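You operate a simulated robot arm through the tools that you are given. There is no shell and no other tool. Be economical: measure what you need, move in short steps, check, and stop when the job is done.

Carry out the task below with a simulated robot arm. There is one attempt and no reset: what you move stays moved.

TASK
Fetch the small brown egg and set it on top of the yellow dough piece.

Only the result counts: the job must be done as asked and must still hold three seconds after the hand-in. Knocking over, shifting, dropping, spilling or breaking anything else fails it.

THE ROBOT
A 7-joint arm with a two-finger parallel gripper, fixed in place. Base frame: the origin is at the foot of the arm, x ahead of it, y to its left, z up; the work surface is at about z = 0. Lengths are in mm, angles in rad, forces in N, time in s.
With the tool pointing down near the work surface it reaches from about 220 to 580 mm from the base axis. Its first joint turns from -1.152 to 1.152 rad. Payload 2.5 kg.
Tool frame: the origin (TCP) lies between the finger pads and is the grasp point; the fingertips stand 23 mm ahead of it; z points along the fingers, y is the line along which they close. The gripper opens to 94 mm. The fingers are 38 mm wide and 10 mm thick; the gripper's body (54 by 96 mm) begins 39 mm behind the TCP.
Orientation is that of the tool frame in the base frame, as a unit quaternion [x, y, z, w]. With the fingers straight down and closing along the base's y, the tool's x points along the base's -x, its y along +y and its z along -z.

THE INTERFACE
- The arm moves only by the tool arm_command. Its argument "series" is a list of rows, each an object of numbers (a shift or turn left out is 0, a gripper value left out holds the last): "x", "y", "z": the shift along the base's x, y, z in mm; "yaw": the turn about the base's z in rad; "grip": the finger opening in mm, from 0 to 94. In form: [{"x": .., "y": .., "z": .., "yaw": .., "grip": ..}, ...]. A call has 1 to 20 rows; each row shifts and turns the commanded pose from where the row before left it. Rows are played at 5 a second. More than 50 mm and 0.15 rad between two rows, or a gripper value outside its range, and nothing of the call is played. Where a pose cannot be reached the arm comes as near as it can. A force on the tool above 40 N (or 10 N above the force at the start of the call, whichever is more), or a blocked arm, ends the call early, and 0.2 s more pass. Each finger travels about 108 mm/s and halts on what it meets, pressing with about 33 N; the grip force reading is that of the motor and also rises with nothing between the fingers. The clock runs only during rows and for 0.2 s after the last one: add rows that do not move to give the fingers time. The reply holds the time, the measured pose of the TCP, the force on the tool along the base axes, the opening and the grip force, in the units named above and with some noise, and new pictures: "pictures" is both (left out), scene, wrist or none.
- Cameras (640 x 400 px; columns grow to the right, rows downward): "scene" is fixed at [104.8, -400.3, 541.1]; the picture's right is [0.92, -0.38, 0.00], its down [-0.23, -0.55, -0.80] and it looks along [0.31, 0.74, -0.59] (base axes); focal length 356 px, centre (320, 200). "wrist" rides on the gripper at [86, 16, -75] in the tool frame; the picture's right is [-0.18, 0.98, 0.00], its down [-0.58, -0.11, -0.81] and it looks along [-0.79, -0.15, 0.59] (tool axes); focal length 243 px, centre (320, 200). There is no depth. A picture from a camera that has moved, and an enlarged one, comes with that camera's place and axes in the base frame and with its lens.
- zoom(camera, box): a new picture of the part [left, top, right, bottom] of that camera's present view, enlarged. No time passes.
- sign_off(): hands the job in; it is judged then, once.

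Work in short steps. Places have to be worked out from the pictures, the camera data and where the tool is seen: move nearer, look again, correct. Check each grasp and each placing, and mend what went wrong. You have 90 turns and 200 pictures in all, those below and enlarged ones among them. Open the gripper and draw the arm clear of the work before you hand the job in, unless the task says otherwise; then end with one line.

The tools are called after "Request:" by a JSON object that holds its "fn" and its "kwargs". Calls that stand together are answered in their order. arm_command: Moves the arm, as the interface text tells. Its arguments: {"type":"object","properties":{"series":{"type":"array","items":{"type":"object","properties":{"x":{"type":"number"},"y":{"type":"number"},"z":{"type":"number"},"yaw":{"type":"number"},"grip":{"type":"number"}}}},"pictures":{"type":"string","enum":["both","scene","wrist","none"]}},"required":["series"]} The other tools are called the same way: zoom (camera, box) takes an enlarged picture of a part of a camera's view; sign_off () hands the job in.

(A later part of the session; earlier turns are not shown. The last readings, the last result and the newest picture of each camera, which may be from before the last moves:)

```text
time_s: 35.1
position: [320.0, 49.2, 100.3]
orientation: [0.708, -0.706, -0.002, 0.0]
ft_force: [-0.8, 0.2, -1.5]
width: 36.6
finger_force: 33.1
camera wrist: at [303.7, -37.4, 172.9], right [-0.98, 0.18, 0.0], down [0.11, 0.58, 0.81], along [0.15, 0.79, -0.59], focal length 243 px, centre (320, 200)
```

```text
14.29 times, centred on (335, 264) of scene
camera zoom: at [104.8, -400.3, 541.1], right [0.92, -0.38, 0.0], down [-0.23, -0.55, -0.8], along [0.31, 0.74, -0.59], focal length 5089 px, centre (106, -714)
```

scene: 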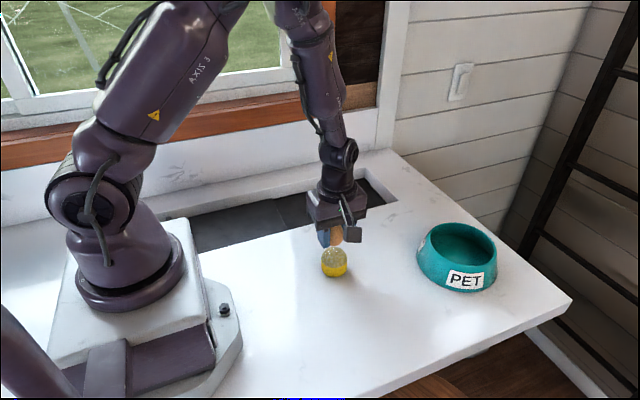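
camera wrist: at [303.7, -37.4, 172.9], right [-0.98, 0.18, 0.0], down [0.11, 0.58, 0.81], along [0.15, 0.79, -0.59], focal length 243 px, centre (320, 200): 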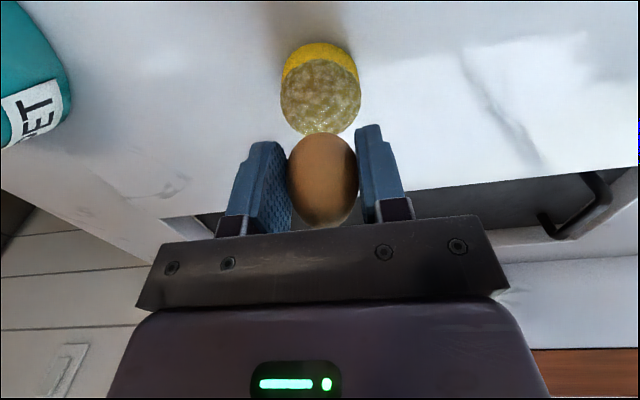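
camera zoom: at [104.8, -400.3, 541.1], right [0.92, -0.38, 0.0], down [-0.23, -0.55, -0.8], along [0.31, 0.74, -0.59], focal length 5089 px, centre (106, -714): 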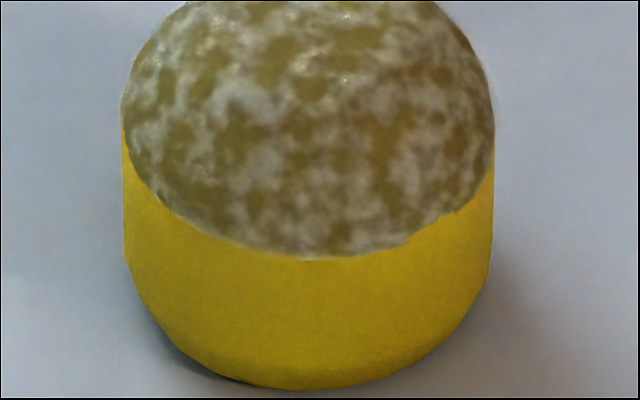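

The scene cross-check agrees (the egg needs about +1.4 mm along the picture's right). I apply +1.2 in x and -1.2 in y and lower to just above the dome.

Request:
{"fn": "arm_command", "kwargs": {"series": [{"x": 1.2, "y": -1.2}, {"z": -6}, {"z": -6}, {"z": -4}, {}, {}]}}

Request:
{"fn": "zoom", "kwargs": {"camera": "wrist", "box": [230, 40, 410, 240]}}

Request:
{"fn": "zoom", "kwargs": {"camera": "scene", "box": [310, 225, 360, 280]}}

```text
time_s: 36.5
position: [323.4, 47.3, 83.3]
orientation: [0.707, -0.707, -0.001, 0.0]
ft_force: [-0.6, 1.1, -0.6]
width: 36.5
finger_force: 32.9
camera wrist: at [305.1, -39.4, 156.9], right [-0.98, 0.18, 0.0], down [0.11, 0.58, 0.81], along [0.15, 0.79, -0.59], focal length 243 px, centre (320, 200)
```

scene: 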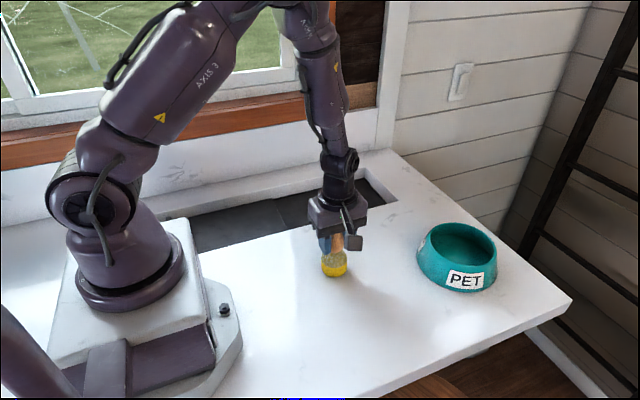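
wrist: 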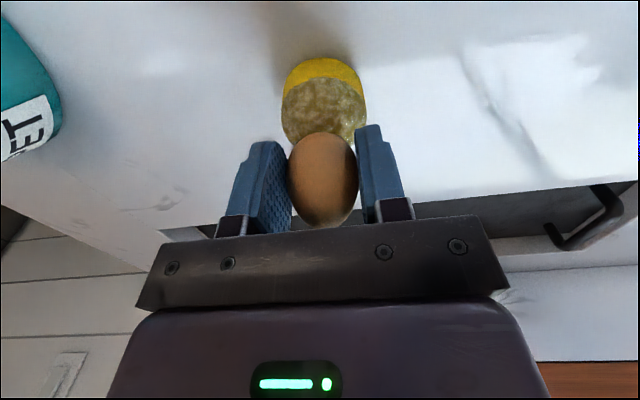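

```text
2.00 times, centred on (320, 140) of wrist
camera zoom: at [305.1, -39.4, 156.9], right [-0.98, 0.18, 0.0], down [0.11, 0.58, 0.81], along [0.15, 0.79, -0.59], focal length 485 px, centre (320, 320)
```

zoom: 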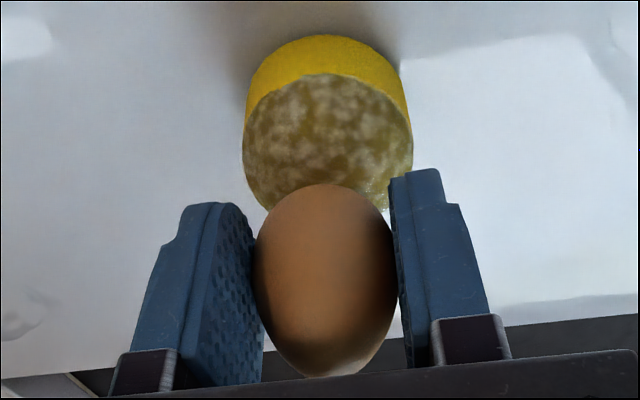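

```text
7.27 times, centred on (335, 252) of scene
camera zoom: at [104.8, -400.3, 541.1], right [0.92, -0.38, 0.0], down [-0.23, -0.55, -0.8], along [0.31, 0.74, -0.59], focal length 2591 px, centre (211, -182)
```

zoom: 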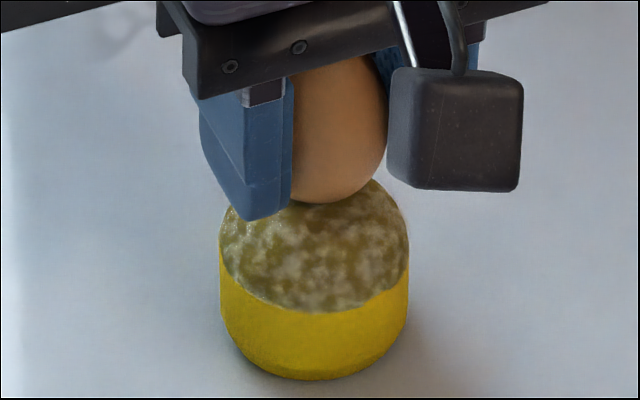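

The latest wrist view suggests the shift came out slightly larger than commanded. I'll take a few still readings to average out the noise before touching down.

Request:
{"fn": "arm_command", "kwargs": {"series": [{}, {}], "pictures": "none"}}

Request:
{"fn": "arm_command", "kwargs": {"series": [{}], "pictures": "none"}}

Request:
{"fn": "arm_command", "kwargs": {"series": [{}], "pictures": "none"}}

Request:
{"fn": "zoom", "kwargs": {"camera": "wrist", "box": [270, 40, 370, 150]}}

Request:
{"fn": "zoom", "kwargs": {"camera": "wrist", "box": [270, 125, 370, 235]}}

Request:
{"fn": "zoom", "kwargs": {"camera": "scene", "box": [318, 230, 352, 258]}}

```text
time_s: 37.1
position: [323.3, 47.2, 82.9]
orientation: [-0.707, 0.707, 0.001, 0.0]
ft_force: [0.1, -0.4, 0.3]
width: 36.4
finger_force: 32.9
```

```text
time_s: 37.5
position: [321.4, 47.7, 83.0]
orientation: [0.707, -0.707, -0.001, 0.0]
ft_force: [0.2, 0.0, 0.3]
width: 36.4
finger_force: 33.1
```

```text
time_s: 37.9
position: [322.5, 47.9, 82.4]
orientation: [-0.707, 0.707, 0.001, 0.0]
ft_force: [-0.4, 0.1, -0.7]
width: 36.3
finger_force: 32.2
```

```text
3.64 times, centred on (320, 95) of wrist
camera zoom: at [305.0, -39.4, 156.9], right [-0.98, 0.18, 0.0], down [0.11, 0.58, 0.81], along [0.15, 0.79, -0.59], focal length 882 px, centre (320, 582)
```

zoom: 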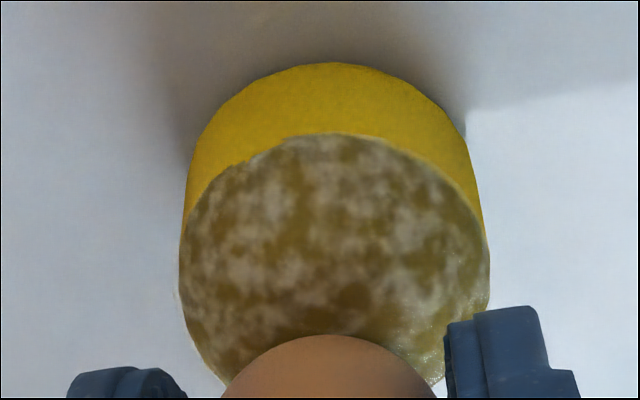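

```text
3.64 times, centred on (320, 180) of wrist
camera zoom: at [305.0, -39.4, 156.9], right [-0.98, 0.18, 0.0], down [0.11, 0.58, 0.81], along [0.15, 0.79, -0.59], focal length 882 px, centre (320, 273)
```

zoom: 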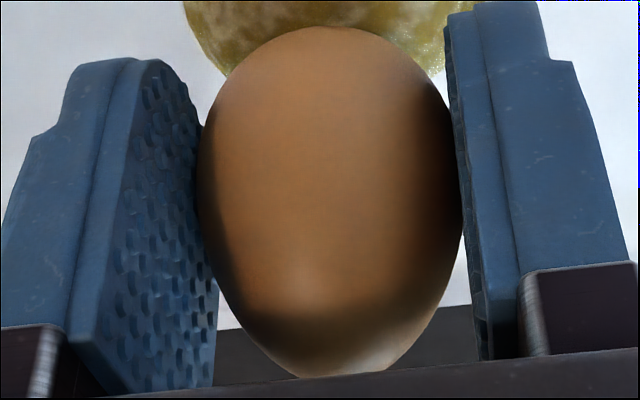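

```text
14.29 times, centred on (335, 244) of scene
camera zoom: at [104.8, -400.3, 541.1], right [0.92, -0.38, 0.0], down [-0.23, -0.55, -0.8], along [0.31, 0.74, -0.59], focal length 5089 px, centre (106, -429)
```

zoom: 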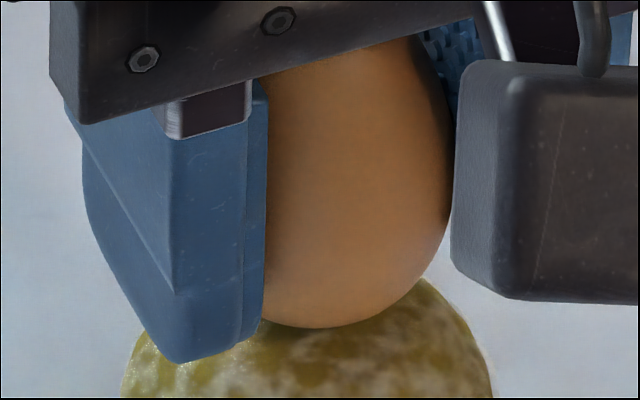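

The scene view shows x aligned within about 0.5 mm, and the wrist view suggests about -0.8 in x and +1 in y. I apply a compromise of -0.6 and +0.8, then lower in small steps until there is a light contact.

Request:
{"fn": "arm_command", "kwargs": {"series": [{"x": -0.6, "y": 0.8}, {"z": -1}, {"z": -1}, {}, {}]}}

Request:
{"fn": "zoom", "kwargs": {"camera": "wrist", "box": [270, 40, 370, 150]}}

Request:
{"fn": "zoom", "kwargs": {"camera": "scene", "box": [318, 230, 352, 258]}}

```text
time_s: 39.1
position: [321.0, 47.9, 80.9]
orientation: [-0.707, 0.707, 0.002, 0.0]
ft_force: [-0.2, -0.1, -0.6]
width: 36.3
finger_force: 33.1
camera wrist: at [304.3, -39.1, 155.1], right [-0.98, 0.18, 0.0], down [0.11, 0.58, 0.81], along [0.15, 0.79, -0.59], focal length 243 px, centre (320, 200)
```

scene: 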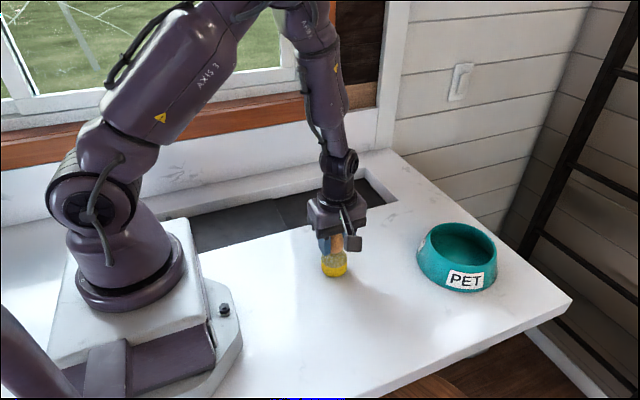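
wrist: 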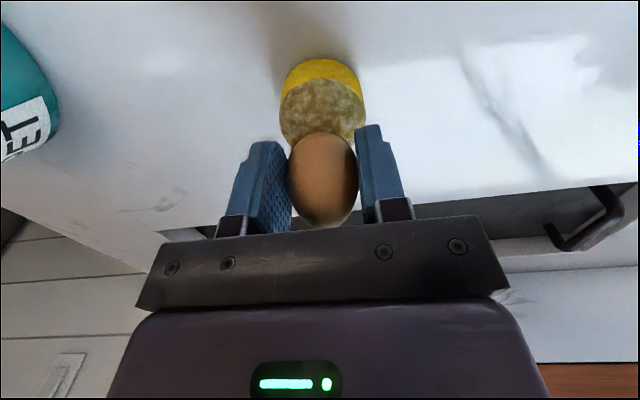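

```text
3.64 times, centred on (320, 95) of wrist
camera zoom: at [304.3, -39.1, 155.1], right [-0.98, 0.18, 0.0], down [0.11, 0.58, 0.81], along [0.15, 0.79, -0.59], focal length 882 px, centre (320, 582)
```

zoom: 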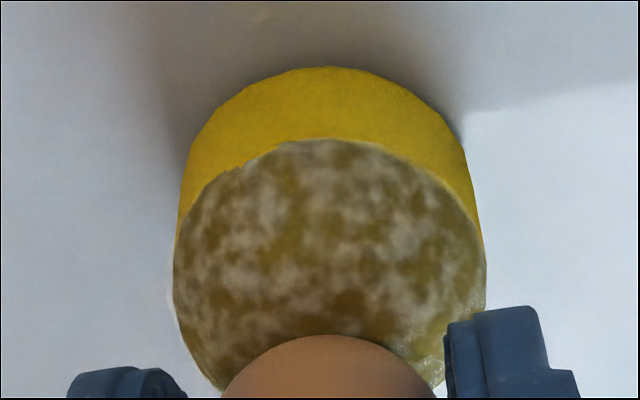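

```text
14.29 times, centred on (335, 244) of scene
camera zoom: at [104.8, -400.3, 541.1], right [0.92, -0.38, 0.0], down [-0.23, -0.55, -0.8], along [0.31, 0.74, -0.59], focal length 5089 px, centre (106, -429)
```

zoom: 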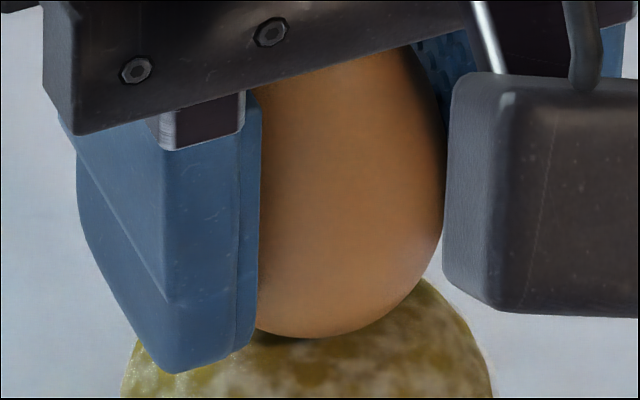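

The egg is within about 0.5 mm in x and perhaps 0.7 mm low in y. I fine-trim and go down 1 mm at a time, reading the force.

Request:
{"fn": "arm_command", "kwargs": {"series": [{"x": 0.4, "y": 0.6}, {"z": -1}, {}, {}], "pictures": "none"}}

Request:
{"fn": "arm_command", "kwargs": {"series": [{"z": -0.5}, {}, {}], "pictures": "none"}}

Request:
{"fn": "arm_command", "kwargs": {"series": [{"z": -0.5}, {}, {}], "pictures": "none"}}

```text
time_s: 40.1
position: [321.8, 49.1, 79.6]
orientation: [-0.707, 0.707, 0.002, 0.001]
ft_force: [0.6, -0.1, -0.1]
width: 36.6
finger_force: 33.1
```

```text
time_s: 40.9
position: [322.1, 49.1, 80.1]
orientation: [0.707, -0.707, -0.001, 0.0]
ft_force: [-0.5, 1.1, -0.2]
width: 36.4
finger_force: 32.6
```

```text
time_s: 41.7
position: [321.3, 48.6, 80.1]
orientation: [0.707, -0.707, 0.0, -0.001]
ft_force: [-0.5, -0.2, 0.0]
width: 36.0
finger_force: 32.5
```

Still no contact force. I keep stepping down by 0.5 mm.

Request:
{"fn": "arm_command", "kwargs": {"series": [{"z": -0.5}, {}, {}], "pictures": "none"}}

Request:
{"fn": "arm_command", "kwargs": {"series": [{"z": -0.5}, {}, {}], "pictures": "none"}}

Request:
{"fn": "arm_command", "kwargs": {"series": [{"z": -0.5}, {}, {}], "pictures": "none"}}

```text
time_s: 42.5
position: [320.9, 48.1, 78.7]
orientation: [0.707, -0.707, -0.001, 0.0]
ft_force: [-0.7, -0.3, -0.7]
width: 36.3
finger_force: 32.8
```

```text
time_s: 43.3
position: [321.6, 48.0, 79.4]
orientation: [0.707, -0.707, -0.002, -0.001]
ft_force: [0.0, 0.4, -0.4]
width: 36.4
finger_force: 32.6
```

```text
time_s: 44.1
position: [321.4, 48.5, 77.0]
orientation: [0.707, -0.707, -0.002, 0.001]
ft_force: [-0.1, -0.2, 1.1]
width: 36.1
finger_force: 32.8
```

A hint of force (1.1 N) at about z=77.5; I take another 0.5 mm and look.

Request:
{"fn": "arm_command", "kwargs": {"series": [{"z": -0.5}, {}, {}], "pictures": "both"}}

Request:
{"fn": "zoom", "kwargs": {"camera": "scene", "box": [318, 230, 352, 258]}}

Request:
{"fn": "zoom", "kwargs": {"camera": "wrist", "box": [260, 50, 380, 240]}}

```text
time_s: 44.9
position: [322.7, 48.0, 77.4]
orientation: [-0.707, 0.707, 0.001, 0.0]
ft_force: [-4.6, -1.1, 25.0]
width: 36.4
finger_force: 33.1
camera wrist: at [305.3, -38.6, 151.2], right [-0.98, 0.18, 0.0], down [0.11, 0.58, 0.81], along [0.15, 0.79, -0.59], focal length 243 px, centre (320, 200)
```

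scene: 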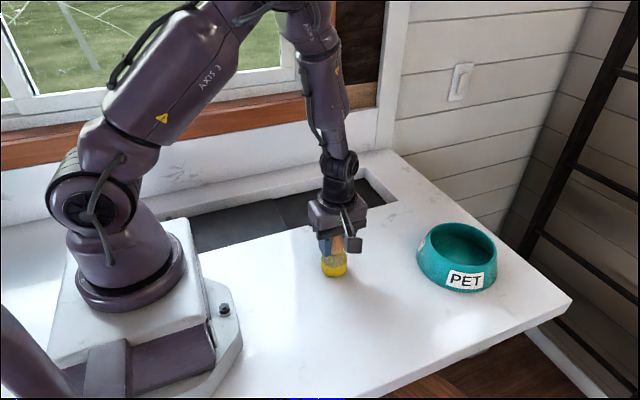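
wrist: 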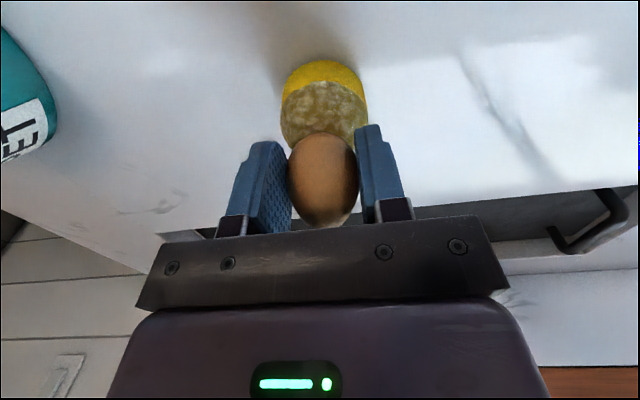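

```text
14.29 times, centred on (335, 244) of scene
camera zoom: at [104.8, -400.3, 541.1], right [0.92, -0.38, 0.0], down [-0.23, -0.55, -0.8], along [0.31, 0.74, -0.59], focal length 5089 px, centre (106, -429)
```

zoom: 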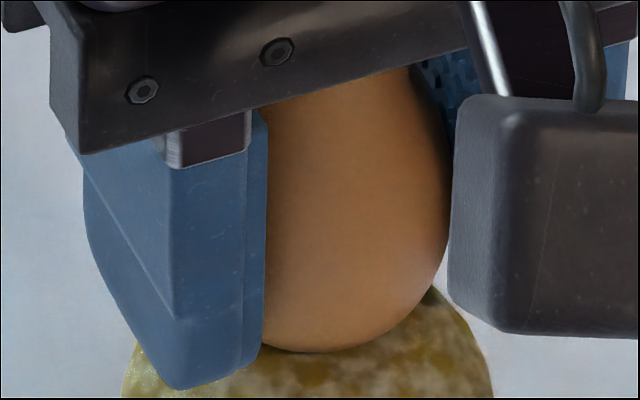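

```text
2.11 times, centred on (320, 145) of wrist
camera zoom: at [305.3, -38.6, 151.2], right [-0.98, 0.18, 0.0], down [0.11, 0.58, 0.81], along [0.15, 0.79, -0.59], focal length 511 px, centre (320, 316)
```

zoom: 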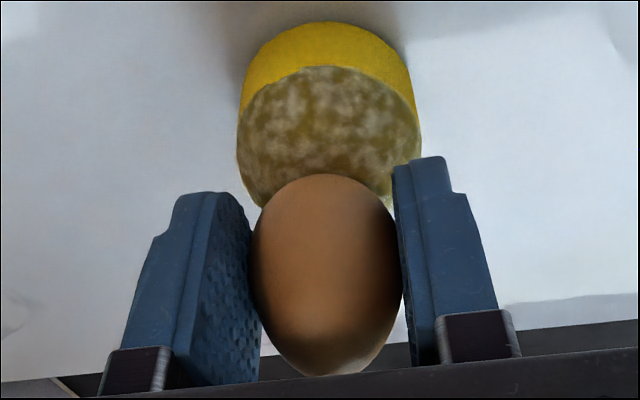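

Contact is definite at 25 N, more than I want. I back off 1 mm, trim x -0.5 and y +0.5, and come down again with finer steps.

Request:
{"fn": "arm_command", "kwargs": {"series": [{"z": 1}, {"x": -0.5, "y": 0.5}, {"z": -0.3}, {}, {}], "pictures": "none"}}

Request:
{"fn": "arm_command", "kwargs": {"series": [{"z": -0.3}, {}, {}], "pictures": "none"}}

Request:
{"fn": "arm_command", "kwargs": {"series": [{"z": -0.2}, {}, {}], "pictures": "none"}}

```text
time_s: 46.1
position: [319.8, 49.1, 76.6]
orientation: [0.707, -0.707, -0.001, -0.001]
ft_force: [3.8, -3.7, 10.5]
width: 36.0
finger_force: 32.9
```

```text
time_s: 46.9
position: [319.5, 50.0, 77.4]
orientation: [-0.707, 0.707, 0.001, 0.001]
ft_force: [4.1, -2.5, 19.7]
width: 36.5
finger_force: 33.0
```

```text
time_s: 47.7
position: [320.8, 49.9, 77.3]
orientation: [0.708, -0.707, -0.001, 0.0]
ft_force: [2.9, 2.3, 12.6]
width: 36.2
finger_force: 33.0
```

Forces are 10 to 20 N, with some sideways load from trimming while touching. I raise in small steps until the load is nearly gone.

Request:
{"fn": "arm_command", "kwargs": {"series": [{"z": 0.4}, {}, {}], "pictures": "none"}}

Request:
{"fn": "arm_command", "kwargs": {"series": [{"z": 0.4}, {}, {}], "pictures": "none"}}

Request:
{"fn": "arm_command", "kwargs": {"series": [{"z": 0.3}, {}, {}], "pictures": "both"}}

Request:
{"fn": "zoom", "kwargs": {"camera": "scene", "box": [310, 225, 360, 280]}}

Request:
{"fn": "zoom", "kwargs": {"camera": "wrist", "box": [260, 50, 380, 240]}}

```text
time_s: 48.5
position: [320.0, 49.5, 76.8]
orientation: [-0.707, 0.708, 0.002, 0.0]
ft_force: [1.0, 0.1, 6.6]
width: 36.3
finger_force: 32.9
```

```text
time_s: 49.3
position: [319.7, 51.1, 77.9]
orientation: [0.707, -0.707, -0.002, 0.0]
ft_force: [-0.2, 0.8, -0.6]
width: 36.3
finger_force: 32.6
```

```text
time_s: 50.1
position: [319.5, 50.6, 77.7]
orientation: [-0.707, 0.707, 0.002, 0.0]
ft_force: [0.0, 0.6, -0.5]
width: 36.2
finger_force: 32.6
camera wrist: at [303.5, -37.5, 152.6], right [-0.98, 0.18, 0.0], down [0.11, 0.58, 0.81], along [0.15, 0.79, -0.59], focal length 243 px, centre (320, 200)
```

scene: 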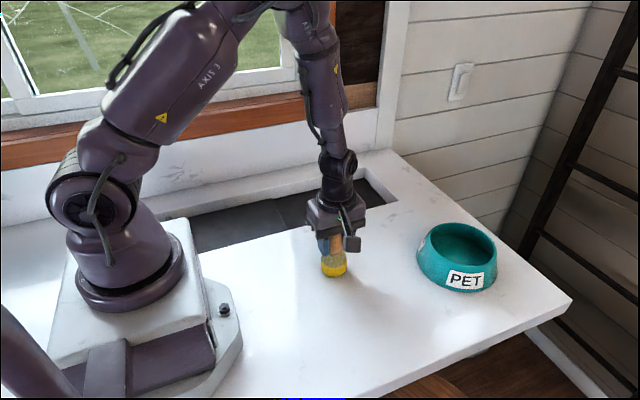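
wrist: 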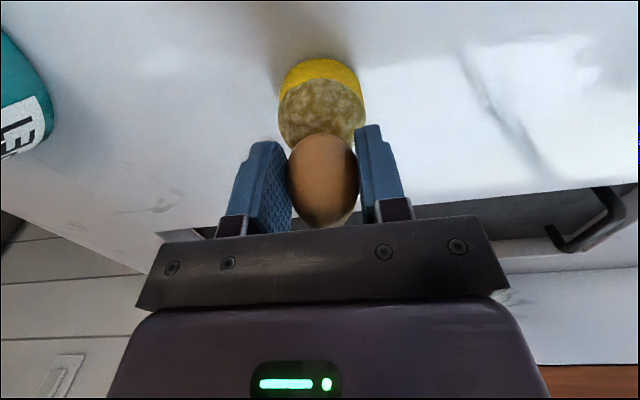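

```text
7.27 times, centred on (335, 252) of scene
camera zoom: at [104.8, -400.3, 541.1], right [0.92, -0.38, 0.0], down [-0.23, -0.55, -0.8], along [0.31, 0.74, -0.59], focal length 2591 px, centre (211, -182)
```

zoom: 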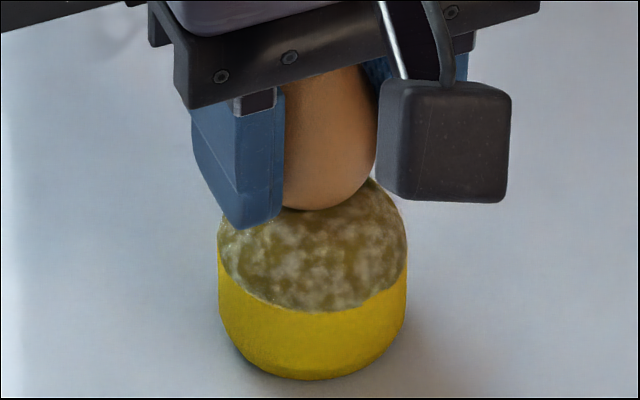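

```text
2.11 times, centred on (320, 145) of wrist
camera zoom: at [303.5, -37.5, 152.6], right [-0.98, 0.18, 0.0], down [0.11, 0.58, 0.81], along [0.15, 0.79, -0.59], focal length 511 px, centre (320, 316)
```

zoom: 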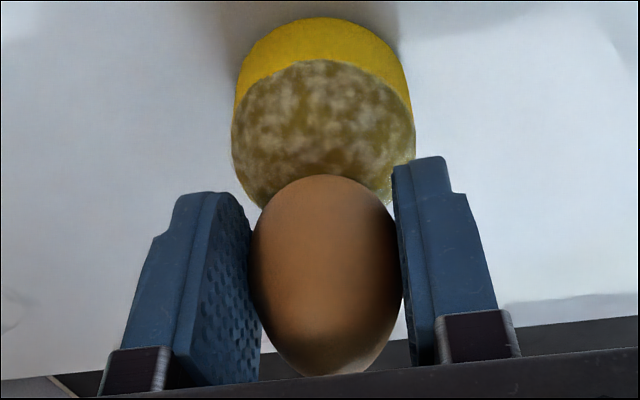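

Unloaded, the tool has settled a little toward -x: both views say +1 mm in x, with y good. I lift 1 mm clear, shift, and verify before touching again.

Request:
{"fn": "arm_command", "kwargs": {"series": [{"z": 1}, {"x": 1.0}, {}, {}], "pictures": "both"}}

Request:
{"fn": "zoom", "kwargs": {"camera": "scene", "box": [318, 230, 352, 258]}}

Request:
{"fn": "zoom", "kwargs": {"camera": "wrist", "box": [270, 40, 370, 150]}}

```text
time_s: 51.1
position: [321.8, 49.8, 79.7]
orientation: [0.707, -0.707, 0.0, -0.001]
ft_force: [-0.7, 0.1, -0.7]
width: 36.2
finger_force: 32.6
camera wrist: at [304.5, -37.4, 153.5], right [-0.98, 0.18, 0.0], down [0.11, 0.58, 0.81], along [0.15, 0.79, -0.59], focal length 243 px, centre (320, 200)
```

scene: 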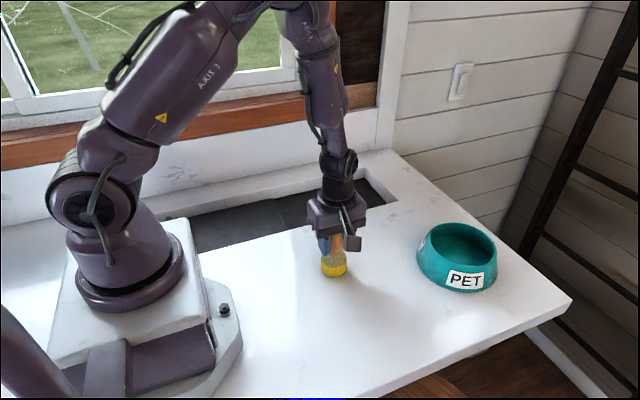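
wrist: 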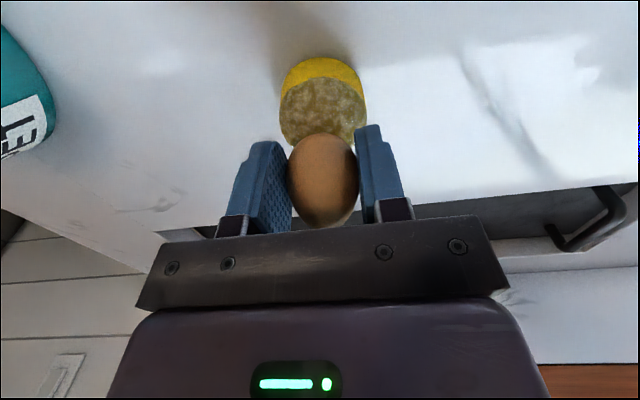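

```text
14.29 times, centred on (335, 244) of scene
camera zoom: at [104.8, -400.3, 541.1], right [0.92, -0.38, 0.0], down [-0.23, -0.55, -0.8], along [0.31, 0.74, -0.59], focal length 5089 px, centre (106, -429)
```

zoom: 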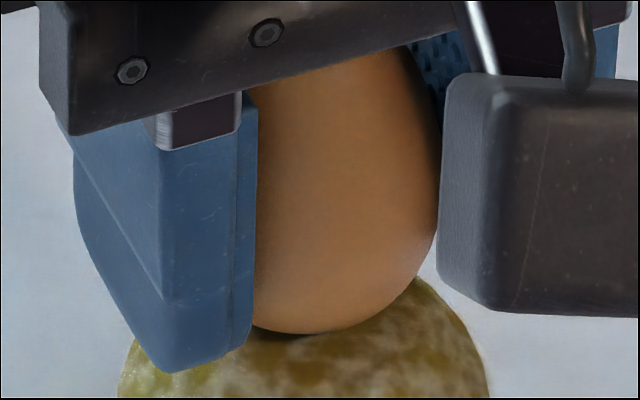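

```text
3.64 times, centred on (320, 95) of wrist
camera zoom: at [304.5, -37.4, 153.5], right [-0.98, 0.18, 0.0], down [0.11, 0.58, 0.81], along [0.15, 0.79, -0.59], focal length 882 px, centre (320, 582)
```

zoom: 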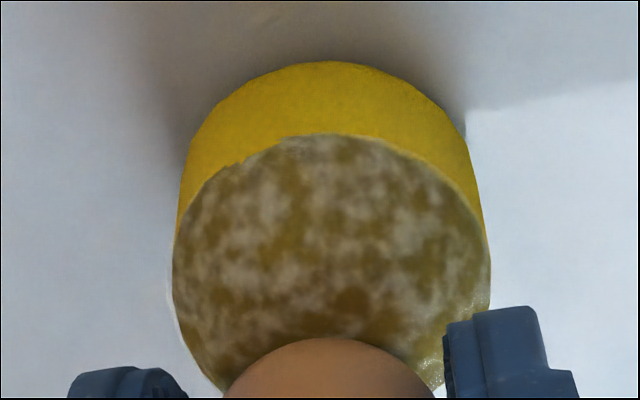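

Nearly aligned: both views together suggest about x +0.2, y -0.7. I apply that and lower gently.

Request:
{"fn": "arm_command", "kwargs": {"series": [{"x": 0.2, "y": -0.7}, {"z": -0.7}, {"z": -0.4}, {}, {}], "pictures": "none"}}

Request:
{"fn": "arm_command", "kwargs": {"series": [{"z": -0.3}, {}, {}], "pictures": "none"}}

Request:
{"fn": "arm_command", "kwargs": {"series": [{"z": -0.2}, {}, {}], "pictures": "none"}}

```text
time_s: 52.3
position: [322.0, 48.0, 77.0]
orientation: [0.707, -0.707, -0.001, 0.0]
ft_force: [-0.2, 0.4, -0.5]
width: 36.2
finger_force: 33.1
```

```text
time_s: 53.1
position: [322.4, 47.9, 78.1]
orientation: [0.707, -0.707, -0.002, -0.001]
ft_force: [-0.4, -0.6, 0.0]
width: 36.2
finger_force: 33.2
```

```text
time_s: 53.9
position: [322.0, 48.1, 77.7]
orientation: [0.707, -0.707, -0.001, 0.0]
ft_force: [0.6, 0.5, 2.4]
width: 36.1
finger_force: 33.1
```

Light contact, 2.4 N, no real side load. I relax the grip slowly to just under free width and look.

Request:
{"fn": "arm_command", "kwargs": {"series": [{"grip": 36}, {"grip": 36.5}, {"grip": 37}, {"grip": 37.4}, {}, {}], "pictures": "both"}}

Request:
{"fn": "zoom", "kwargs": {"camera": "scene", "box": [310, 225, 360, 280]}}

Request:
{"fn": "zoom", "kwargs": {"camera": "wrist", "box": [260, 50, 380, 240]}}

```text
time_s: 55.3
position: [323.3, 48.0, 76.7]
orientation: [0.707, -0.707, -0.001, 0.0]
ft_force: [-0.1, -0.3, -0.8]
width: 37.8
finger_force: 0.6
camera wrist: at [305.3, -38.6, 151.3], right [-0.98, 0.18, 0.0], down [0.11, 0.58, 0.81], along [0.15, 0.79, -0.59], focal length 243 px, centre (320, 200)
```

scene: 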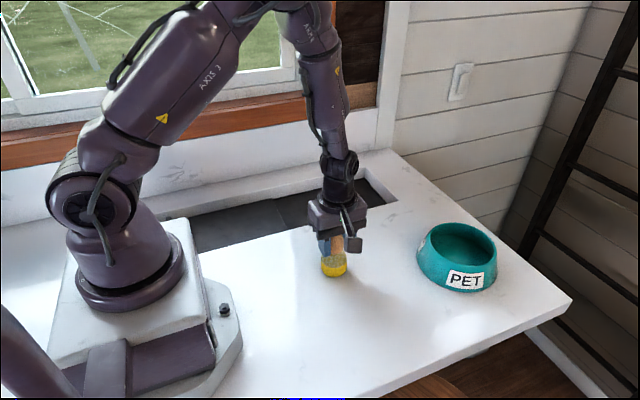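
wrist: 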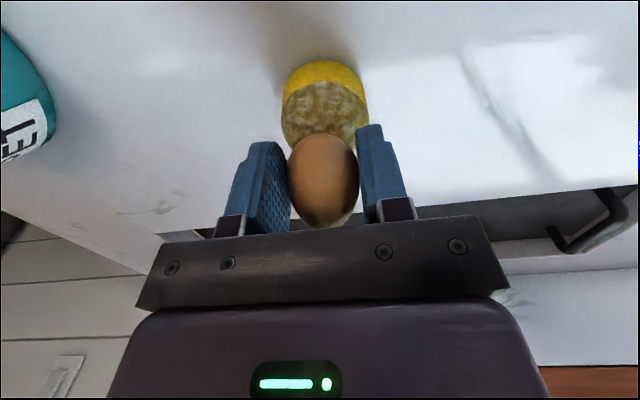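

```text
7.27 times, centred on (335, 252) of scene
camera zoom: at [104.8, -400.3, 541.1], right [0.92, -0.38, 0.0], down [-0.23, -0.55, -0.8], along [0.31, 0.74, -0.59], focal length 2591 px, centre (211, -182)
```

zoom: 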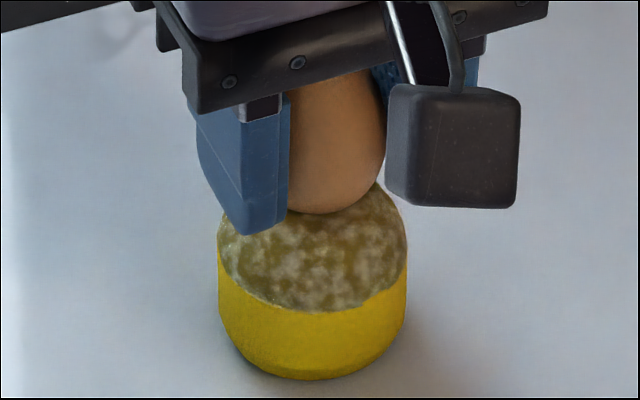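

```text
2.11 times, centred on (320, 145) of wrist
camera zoom: at [305.3, -38.6, 151.3], right [-0.98, 0.18, 0.0], down [0.11, 0.58, 0.81], along [0.15, 0.79, -0.59], focal length 511 px, centre (320, 316)
```

zoom: 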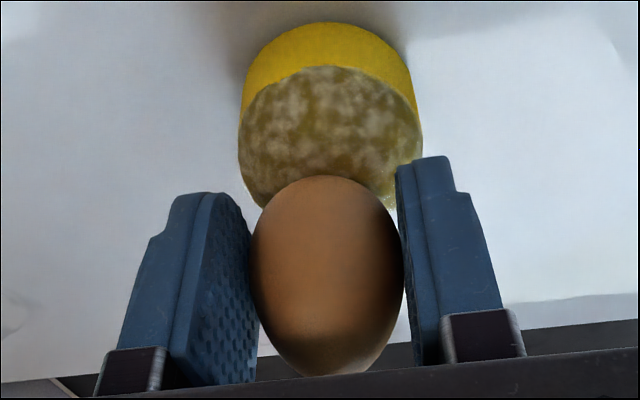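

Before letting go, both views still put the egg about 1 mm too far in +x and about 0.6 mm low in y. I re-grip, lift 0.8 mm, correct, and check the alignment again.

Request:
{"fn": "arm_command", "kwargs": {"series": [{"grip": 36.5}, {"grip": 35.5}, {"z": 0.8}, {"x": -0.8, "y": 0.5}, {}, {}], "pictures": "both"}}

Request:
{"fn": "zoom", "kwargs": {"camera": "scene", "box": [318, 230, 352, 258]}}

Request:
{"fn": "zoom", "kwargs": {"camera": "wrist", "box": [260, 50, 380, 240]}}

```text
time_s: 56.7
position: [321.5, 49.2, 78.0]
orientation: [-0.707, 0.708, 0.001, 0.001]
ft_force: [-0.1, 0.6, -0.3]
width: 36.6
finger_force: 23.5
camera wrist: at [304.1, -37.9, 152.6], right [-0.98, 0.18, 0.0], down [0.11, 0.58, 0.81], along [0.15, 0.79, -0.59], focal length 243 px, centre (320, 200)
```

scene: 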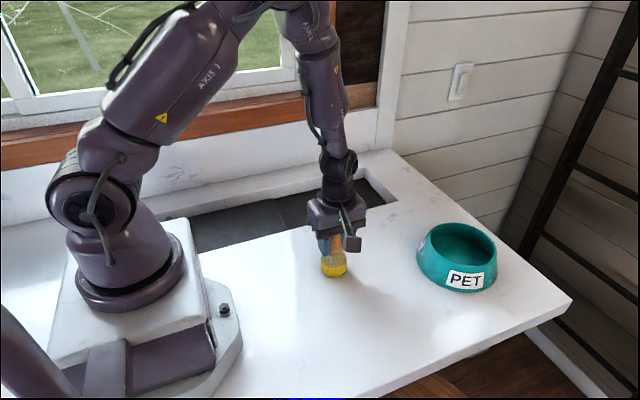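
wrist: 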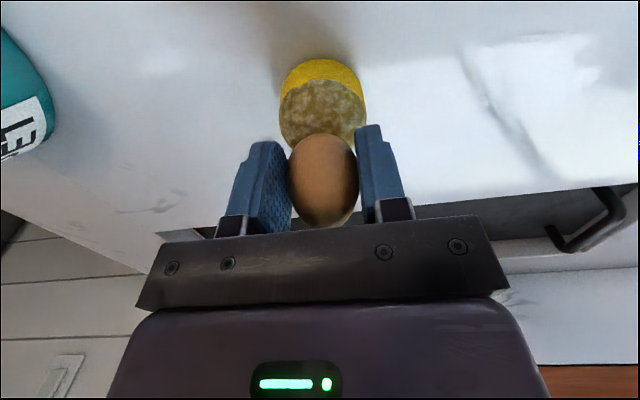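

```text
14.29 times, centred on (335, 244) of scene
camera zoom: at [104.8, -400.3, 541.1], right [0.92, -0.38, 0.0], down [-0.23, -0.55, -0.8], along [0.31, 0.74, -0.59], focal length 5089 px, centre (106, -429)
```

zoom: 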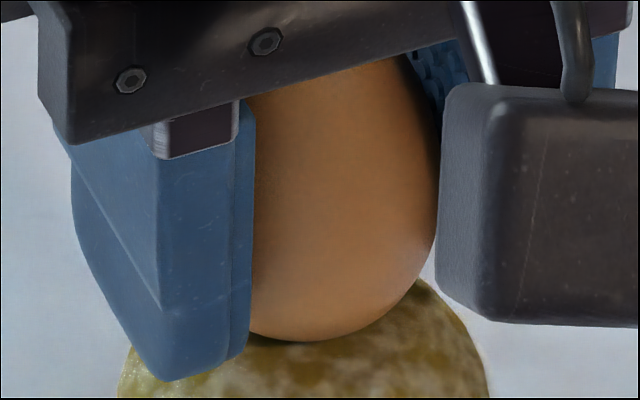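

```text
2.11 times, centred on (320, 145) of wrist
camera zoom: at [304.1, -37.9, 152.6], right [-0.98, 0.18, 0.0], down [0.11, 0.58, 0.81], along [0.15, 0.79, -0.59], focal length 511 px, centre (320, 316)
```

zoom: 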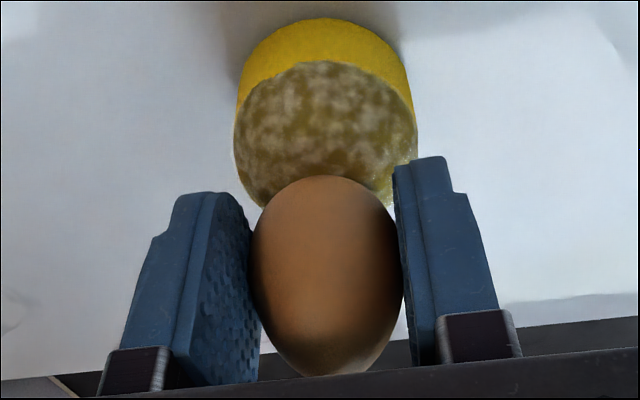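

Alignment is now within about 0.5 mm in both axes. I nudge +0.3 in x and lower to light contact.

Request:
{"fn": "arm_command", "kwargs": {"series": [{"x": 0.3}, {"z": -0.4}, {}, {}], "pictures": "none"}}

Request:
{"fn": "arm_command", "kwargs": {"series": [{"z": -0.3}, {}, {}], "pictures": "none"}}

Request:
{"fn": "arm_command", "kwargs": {"series": [{"z": -0.2}, {}, {}], "pictures": "none"}}

```text
time_s: 57.7
position: [321.3, 49.4, 77.8]
orientation: [-0.707, 0.707, 0.001, 0.0]
ft_force: [-0.6, -0.7, 0.2]
width: 36.7
finger_force: 11.3
```

```text
time_s: 58.5
position: [321.0, 50.2, 76.0]
orientation: [0.708, -0.706, -0.001, 0.001]
ft_force: [-1.0, -0.7, 2.2]
width: 36.8
finger_force: 1.3
```

```text
time_s: 59.3
position: [321.2, 49.1, 77.3]
orientation: [0.707, -0.707, -0.002, 0.0]
ft_force: [-0.7, 0.2, -0.3]
width: 36.9
finger_force: 1.7
```

The grip force has fallen to about 1.5 N with the command unchanged, which is odd. I look before doing anything else.

Request:
{"fn": "arm_command", "kwargs": {"series": [{}], "pictures": "both"}}

Request:
{"fn": "zoom", "kwargs": {"camera": "scene", "box": [318, 230, 352, 258]}}

Request:
{"fn": "zoom", "kwargs": {"camera": "wrist", "box": [260, 50, 380, 240]}}

```text
time_s: 59.7
position: [321.1, 49.3, 77.1]
orientation: [0.708, -0.707, -0.002, 0.0]
ft_force: [-0.3, 0.6, 0.4]
width: 36.1
finger_force: 23.4
camera wrist: at [304.7, -37.8, 151.0], right [-0.98, 0.18, 0.0], down [0.11, 0.58, 0.81], along [0.15, 0.79, -0.59], focal length 243 px, centre (320, 200)
```

scene: 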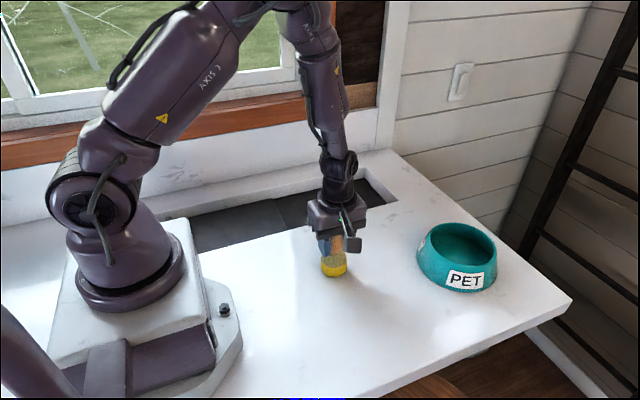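
wrist: 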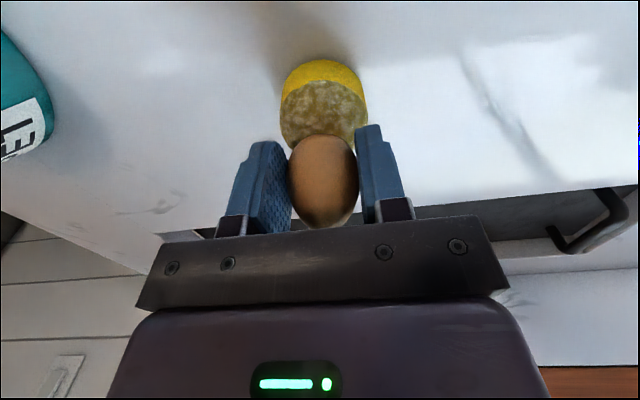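

```text
14.29 times, centred on (335, 244) of scene
camera zoom: at [104.8, -400.3, 541.1], right [0.92, -0.38, 0.0], down [-0.23, -0.55, -0.8], along [0.31, 0.74, -0.59], focal length 5089 px, centre (106, -429)
```

zoom: 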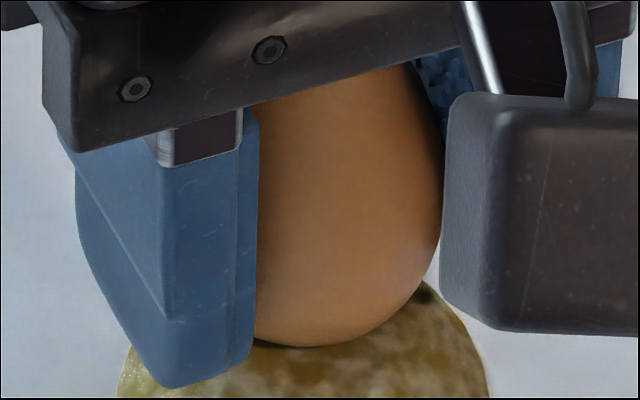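

```text
2.11 times, centred on (320, 145) of wrist
camera zoom: at [304.7, -37.8, 151.0], right [-0.98, 0.18, 0.0], down [0.11, 0.58, 0.81], along [0.15, 0.79, -0.59], focal length 511 px, centre (320, 316)
```

zoom: 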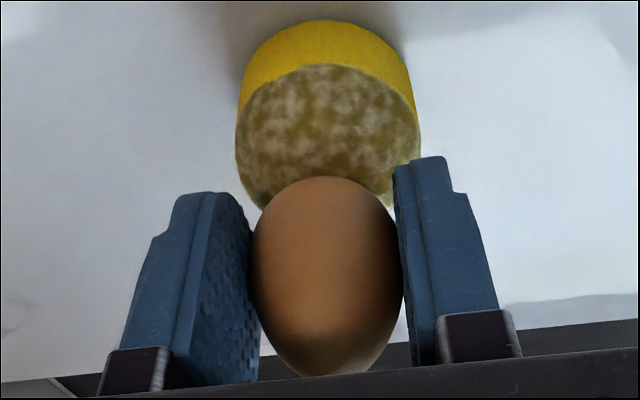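

The egg still sits properly: one view says +0.5 mm, the other -0.6 mm, so it is centred to within my measuring ability. I release slowly to just free and watch.

Request:
{"fn": "arm_command", "kwargs": {"series": [{"grip": 36.2}, {"grip": 36.8}, {"grip": 37.3}, {"grip": 37.7}, {"grip": 38.1}, {"grip": 38.5}, {}, {}], "pictures": "both"}}

Request:
{"fn": "zoom", "kwargs": {"camera": "scene", "box": [318, 230, 352, 258]}}

Request:
{"fn": "zoom", "kwargs": {"camera": "wrist", "box": [260, 50, 380, 240]}}

```text
time_s: 61.5
position: [321.1, 47.9, 76.4]
orientation: [-0.706, 0.708, 0.002, 0.0]
ft_force: [-0.6, -0.1, -0.4]
width: 38.0
finger_force: 0.4
camera wrist: at [304.7, -37.8, 151.0], right [-0.98, 0.18, 0.0], down [0.11, 0.58, 0.81], along [0.15, 0.79, -0.59], focal length 243 px, centre (320, 200)
```

scene: 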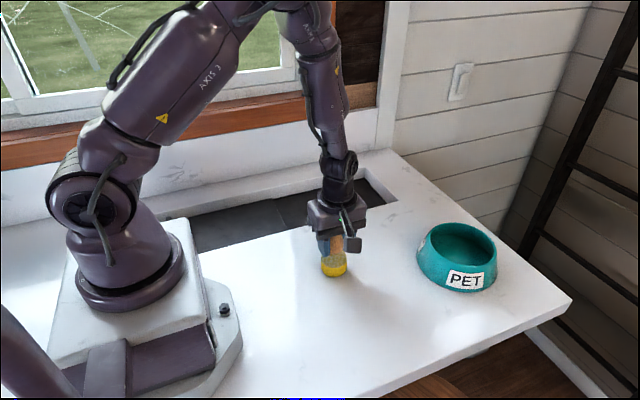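
wrist: 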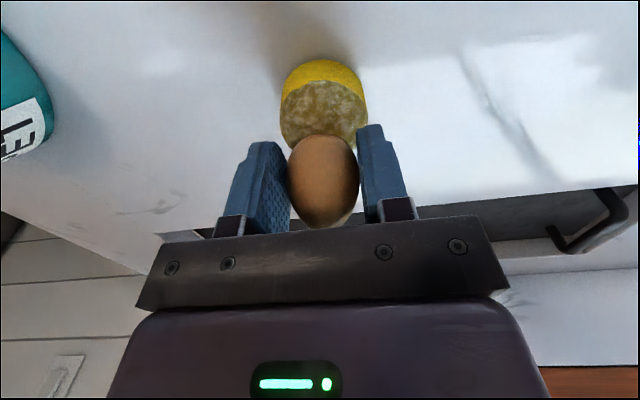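

```text
14.29 times, centred on (335, 244) of scene
camera zoom: at [104.8, -400.3, 541.1], right [0.92, -0.38, 0.0], down [-0.23, -0.55, -0.8], along [0.31, 0.74, -0.59], focal length 5089 px, centre (106, -429)
```

zoom: 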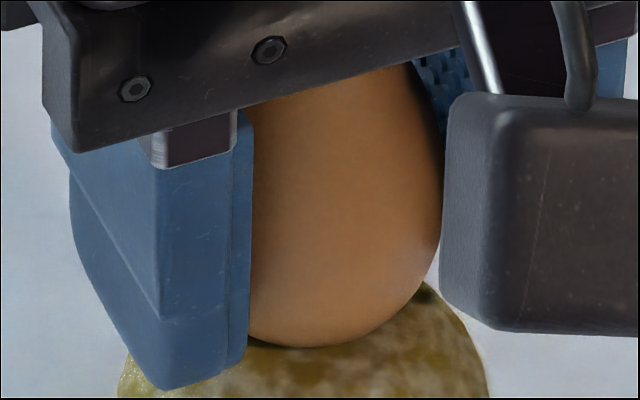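

```text
2.11 times, centred on (320, 145) of wrist
camera zoom: at [304.7, -37.8, 151.0], right [-0.98, 0.18, 0.0], down [0.11, 0.58, 0.81], along [0.15, 0.79, -0.59], focal length 511 px, centre (320, 316)
```

zoom: 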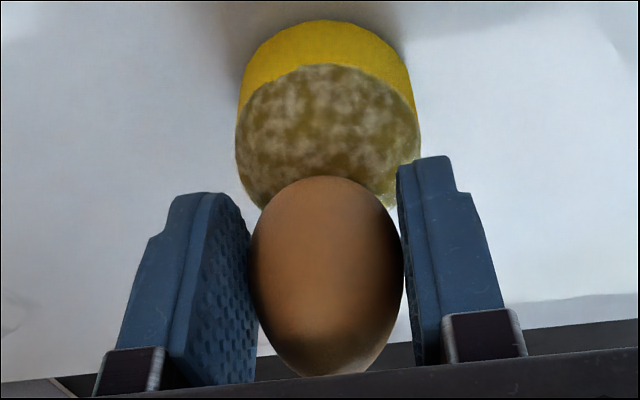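

The egg hasn't moved. I open to 40 mm, so it's free but still caged, and wait a second.

Request:
{"fn": "arm_command", "kwargs": {"series": [{"grip": 39}, {"grip": 39.5}, {"grip": 40}, {}, {}, {}], "pictures": "both"}}

Request:
{"fn": "zoom", "kwargs": {"camera": "scene", "box": [318, 230, 352, 258]}}

Request:
{"fn": "zoom", "kwargs": {"camera": "wrist", "box": [260, 50, 380, 240]}}

```text
time_s: 62.9
position: [321.3, 50.4, 76.3]
orientation: [-0.707, 0.707, 0.0, 0.0]
ft_force: [0.4, 0.4, 0.5]
width: 39.7
finger_force: 0.1
camera wrist: at [304.7, -37.8, 151.0], right [-0.98, 0.18, 0.0], down [0.11, 0.58, 0.81], along [0.15, 0.79, -0.59], focal length 243 px, centre (320, 200)
```

scene: 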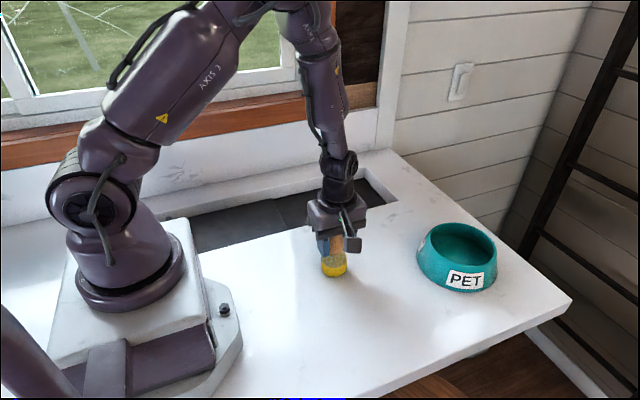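
wrist: 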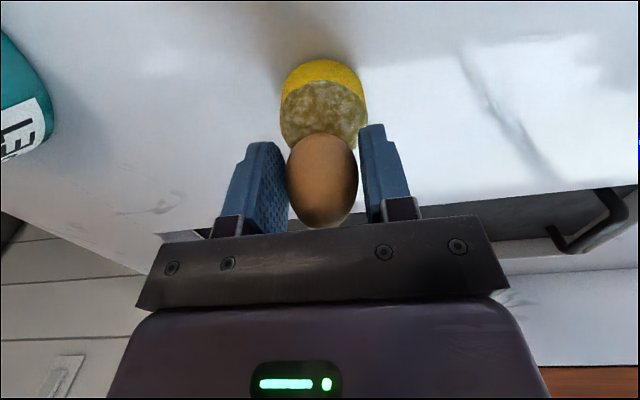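

```text
14.29 times, centred on (335, 244) of scene
camera zoom: at [104.8, -400.3, 541.1], right [0.92, -0.38, 0.0], down [-0.23, -0.55, -0.8], along [0.31, 0.74, -0.59], focal length 5089 px, centre (106, -429)
```

zoom: 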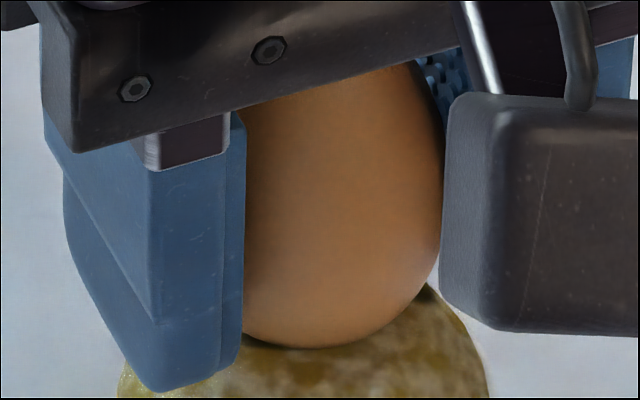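

```text
2.11 times, centred on (320, 145) of wrist
camera zoom: at [304.7, -37.8, 151.0], right [-0.98, 0.18, 0.0], down [0.11, 0.58, 0.81], along [0.15, 0.79, -0.59], focal length 511 px, centre (320, 316)
```

zoom: 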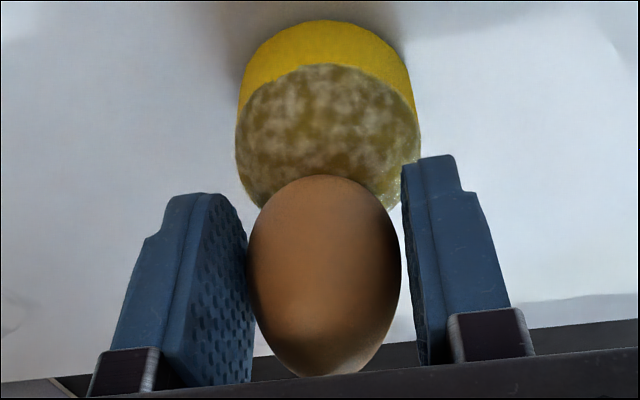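

The egg shifted about 0.7 mm toward the +x finger, so it may be leaning on it. I open 0.6 mm more to see whether it keeps following.

Request:
{"fn": "arm_command", "kwargs": {"series": [{"grip": 40.6}, {}, {}, {}], "pictures": "wrist"}}

Request:
{"fn": "zoom", "kwargs": {"camera": "wrist", "box": [260, 50, 380, 240]}}

Request:
{"fn": "zoom", "kwargs": {"camera": "scene", "box": [318, 230, 352, 258]}}

```text
time_s: 63.9
position: [321.3, 49.9, 77.4]
orientation: [0.707, -0.707, -0.001, 0.0]
ft_force: [0.7, 0.2, 0.0]
width: 40.5
finger_force: 0.0
camera wrist: at [304.7, -37.8, 151.0], right [-0.98, 0.18, 0.0], down [0.11, 0.58, 0.81], along [0.15, 0.79, -0.59], focal length 243 px, centre (320, 200)
```

wrist: 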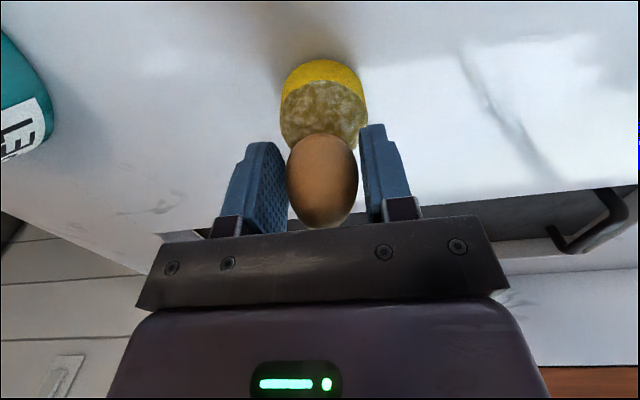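

```text
2.11 times, centred on (320, 145) of wrist
camera zoom: at [304.7, -37.8, 151.0], right [-0.98, 0.18, 0.0], down [0.11, 0.58, 0.81], along [0.15, 0.79, -0.59], focal length 511 px, centre (320, 316)
```

zoom: 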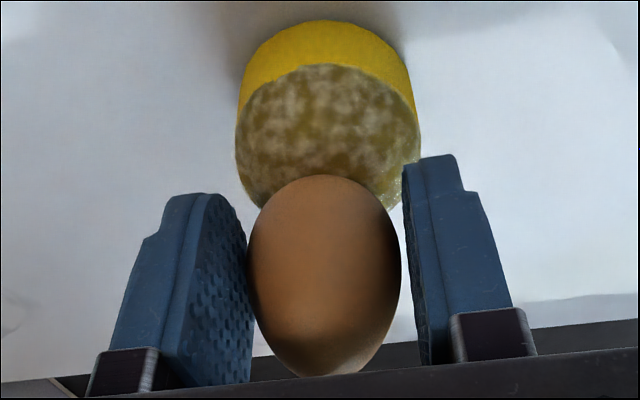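

```text
14.29 times, centred on (335, 244) of scene
camera zoom: at [104.8, -400.3, 541.1], right [0.92, -0.38, 0.0], down [-0.23, -0.55, -0.8], along [0.31, 0.74, -0.59], focal length 5089 px, centre (106, -429)
```

zoom: 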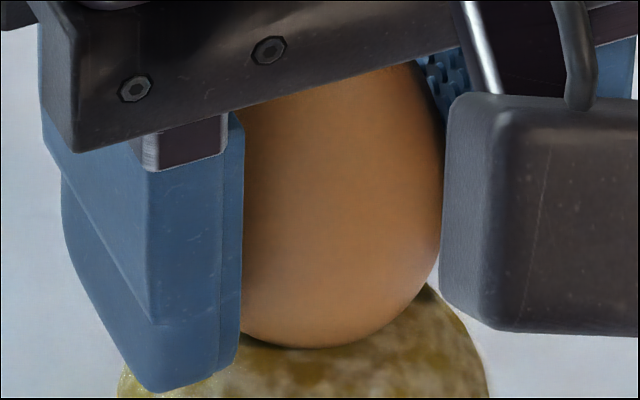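

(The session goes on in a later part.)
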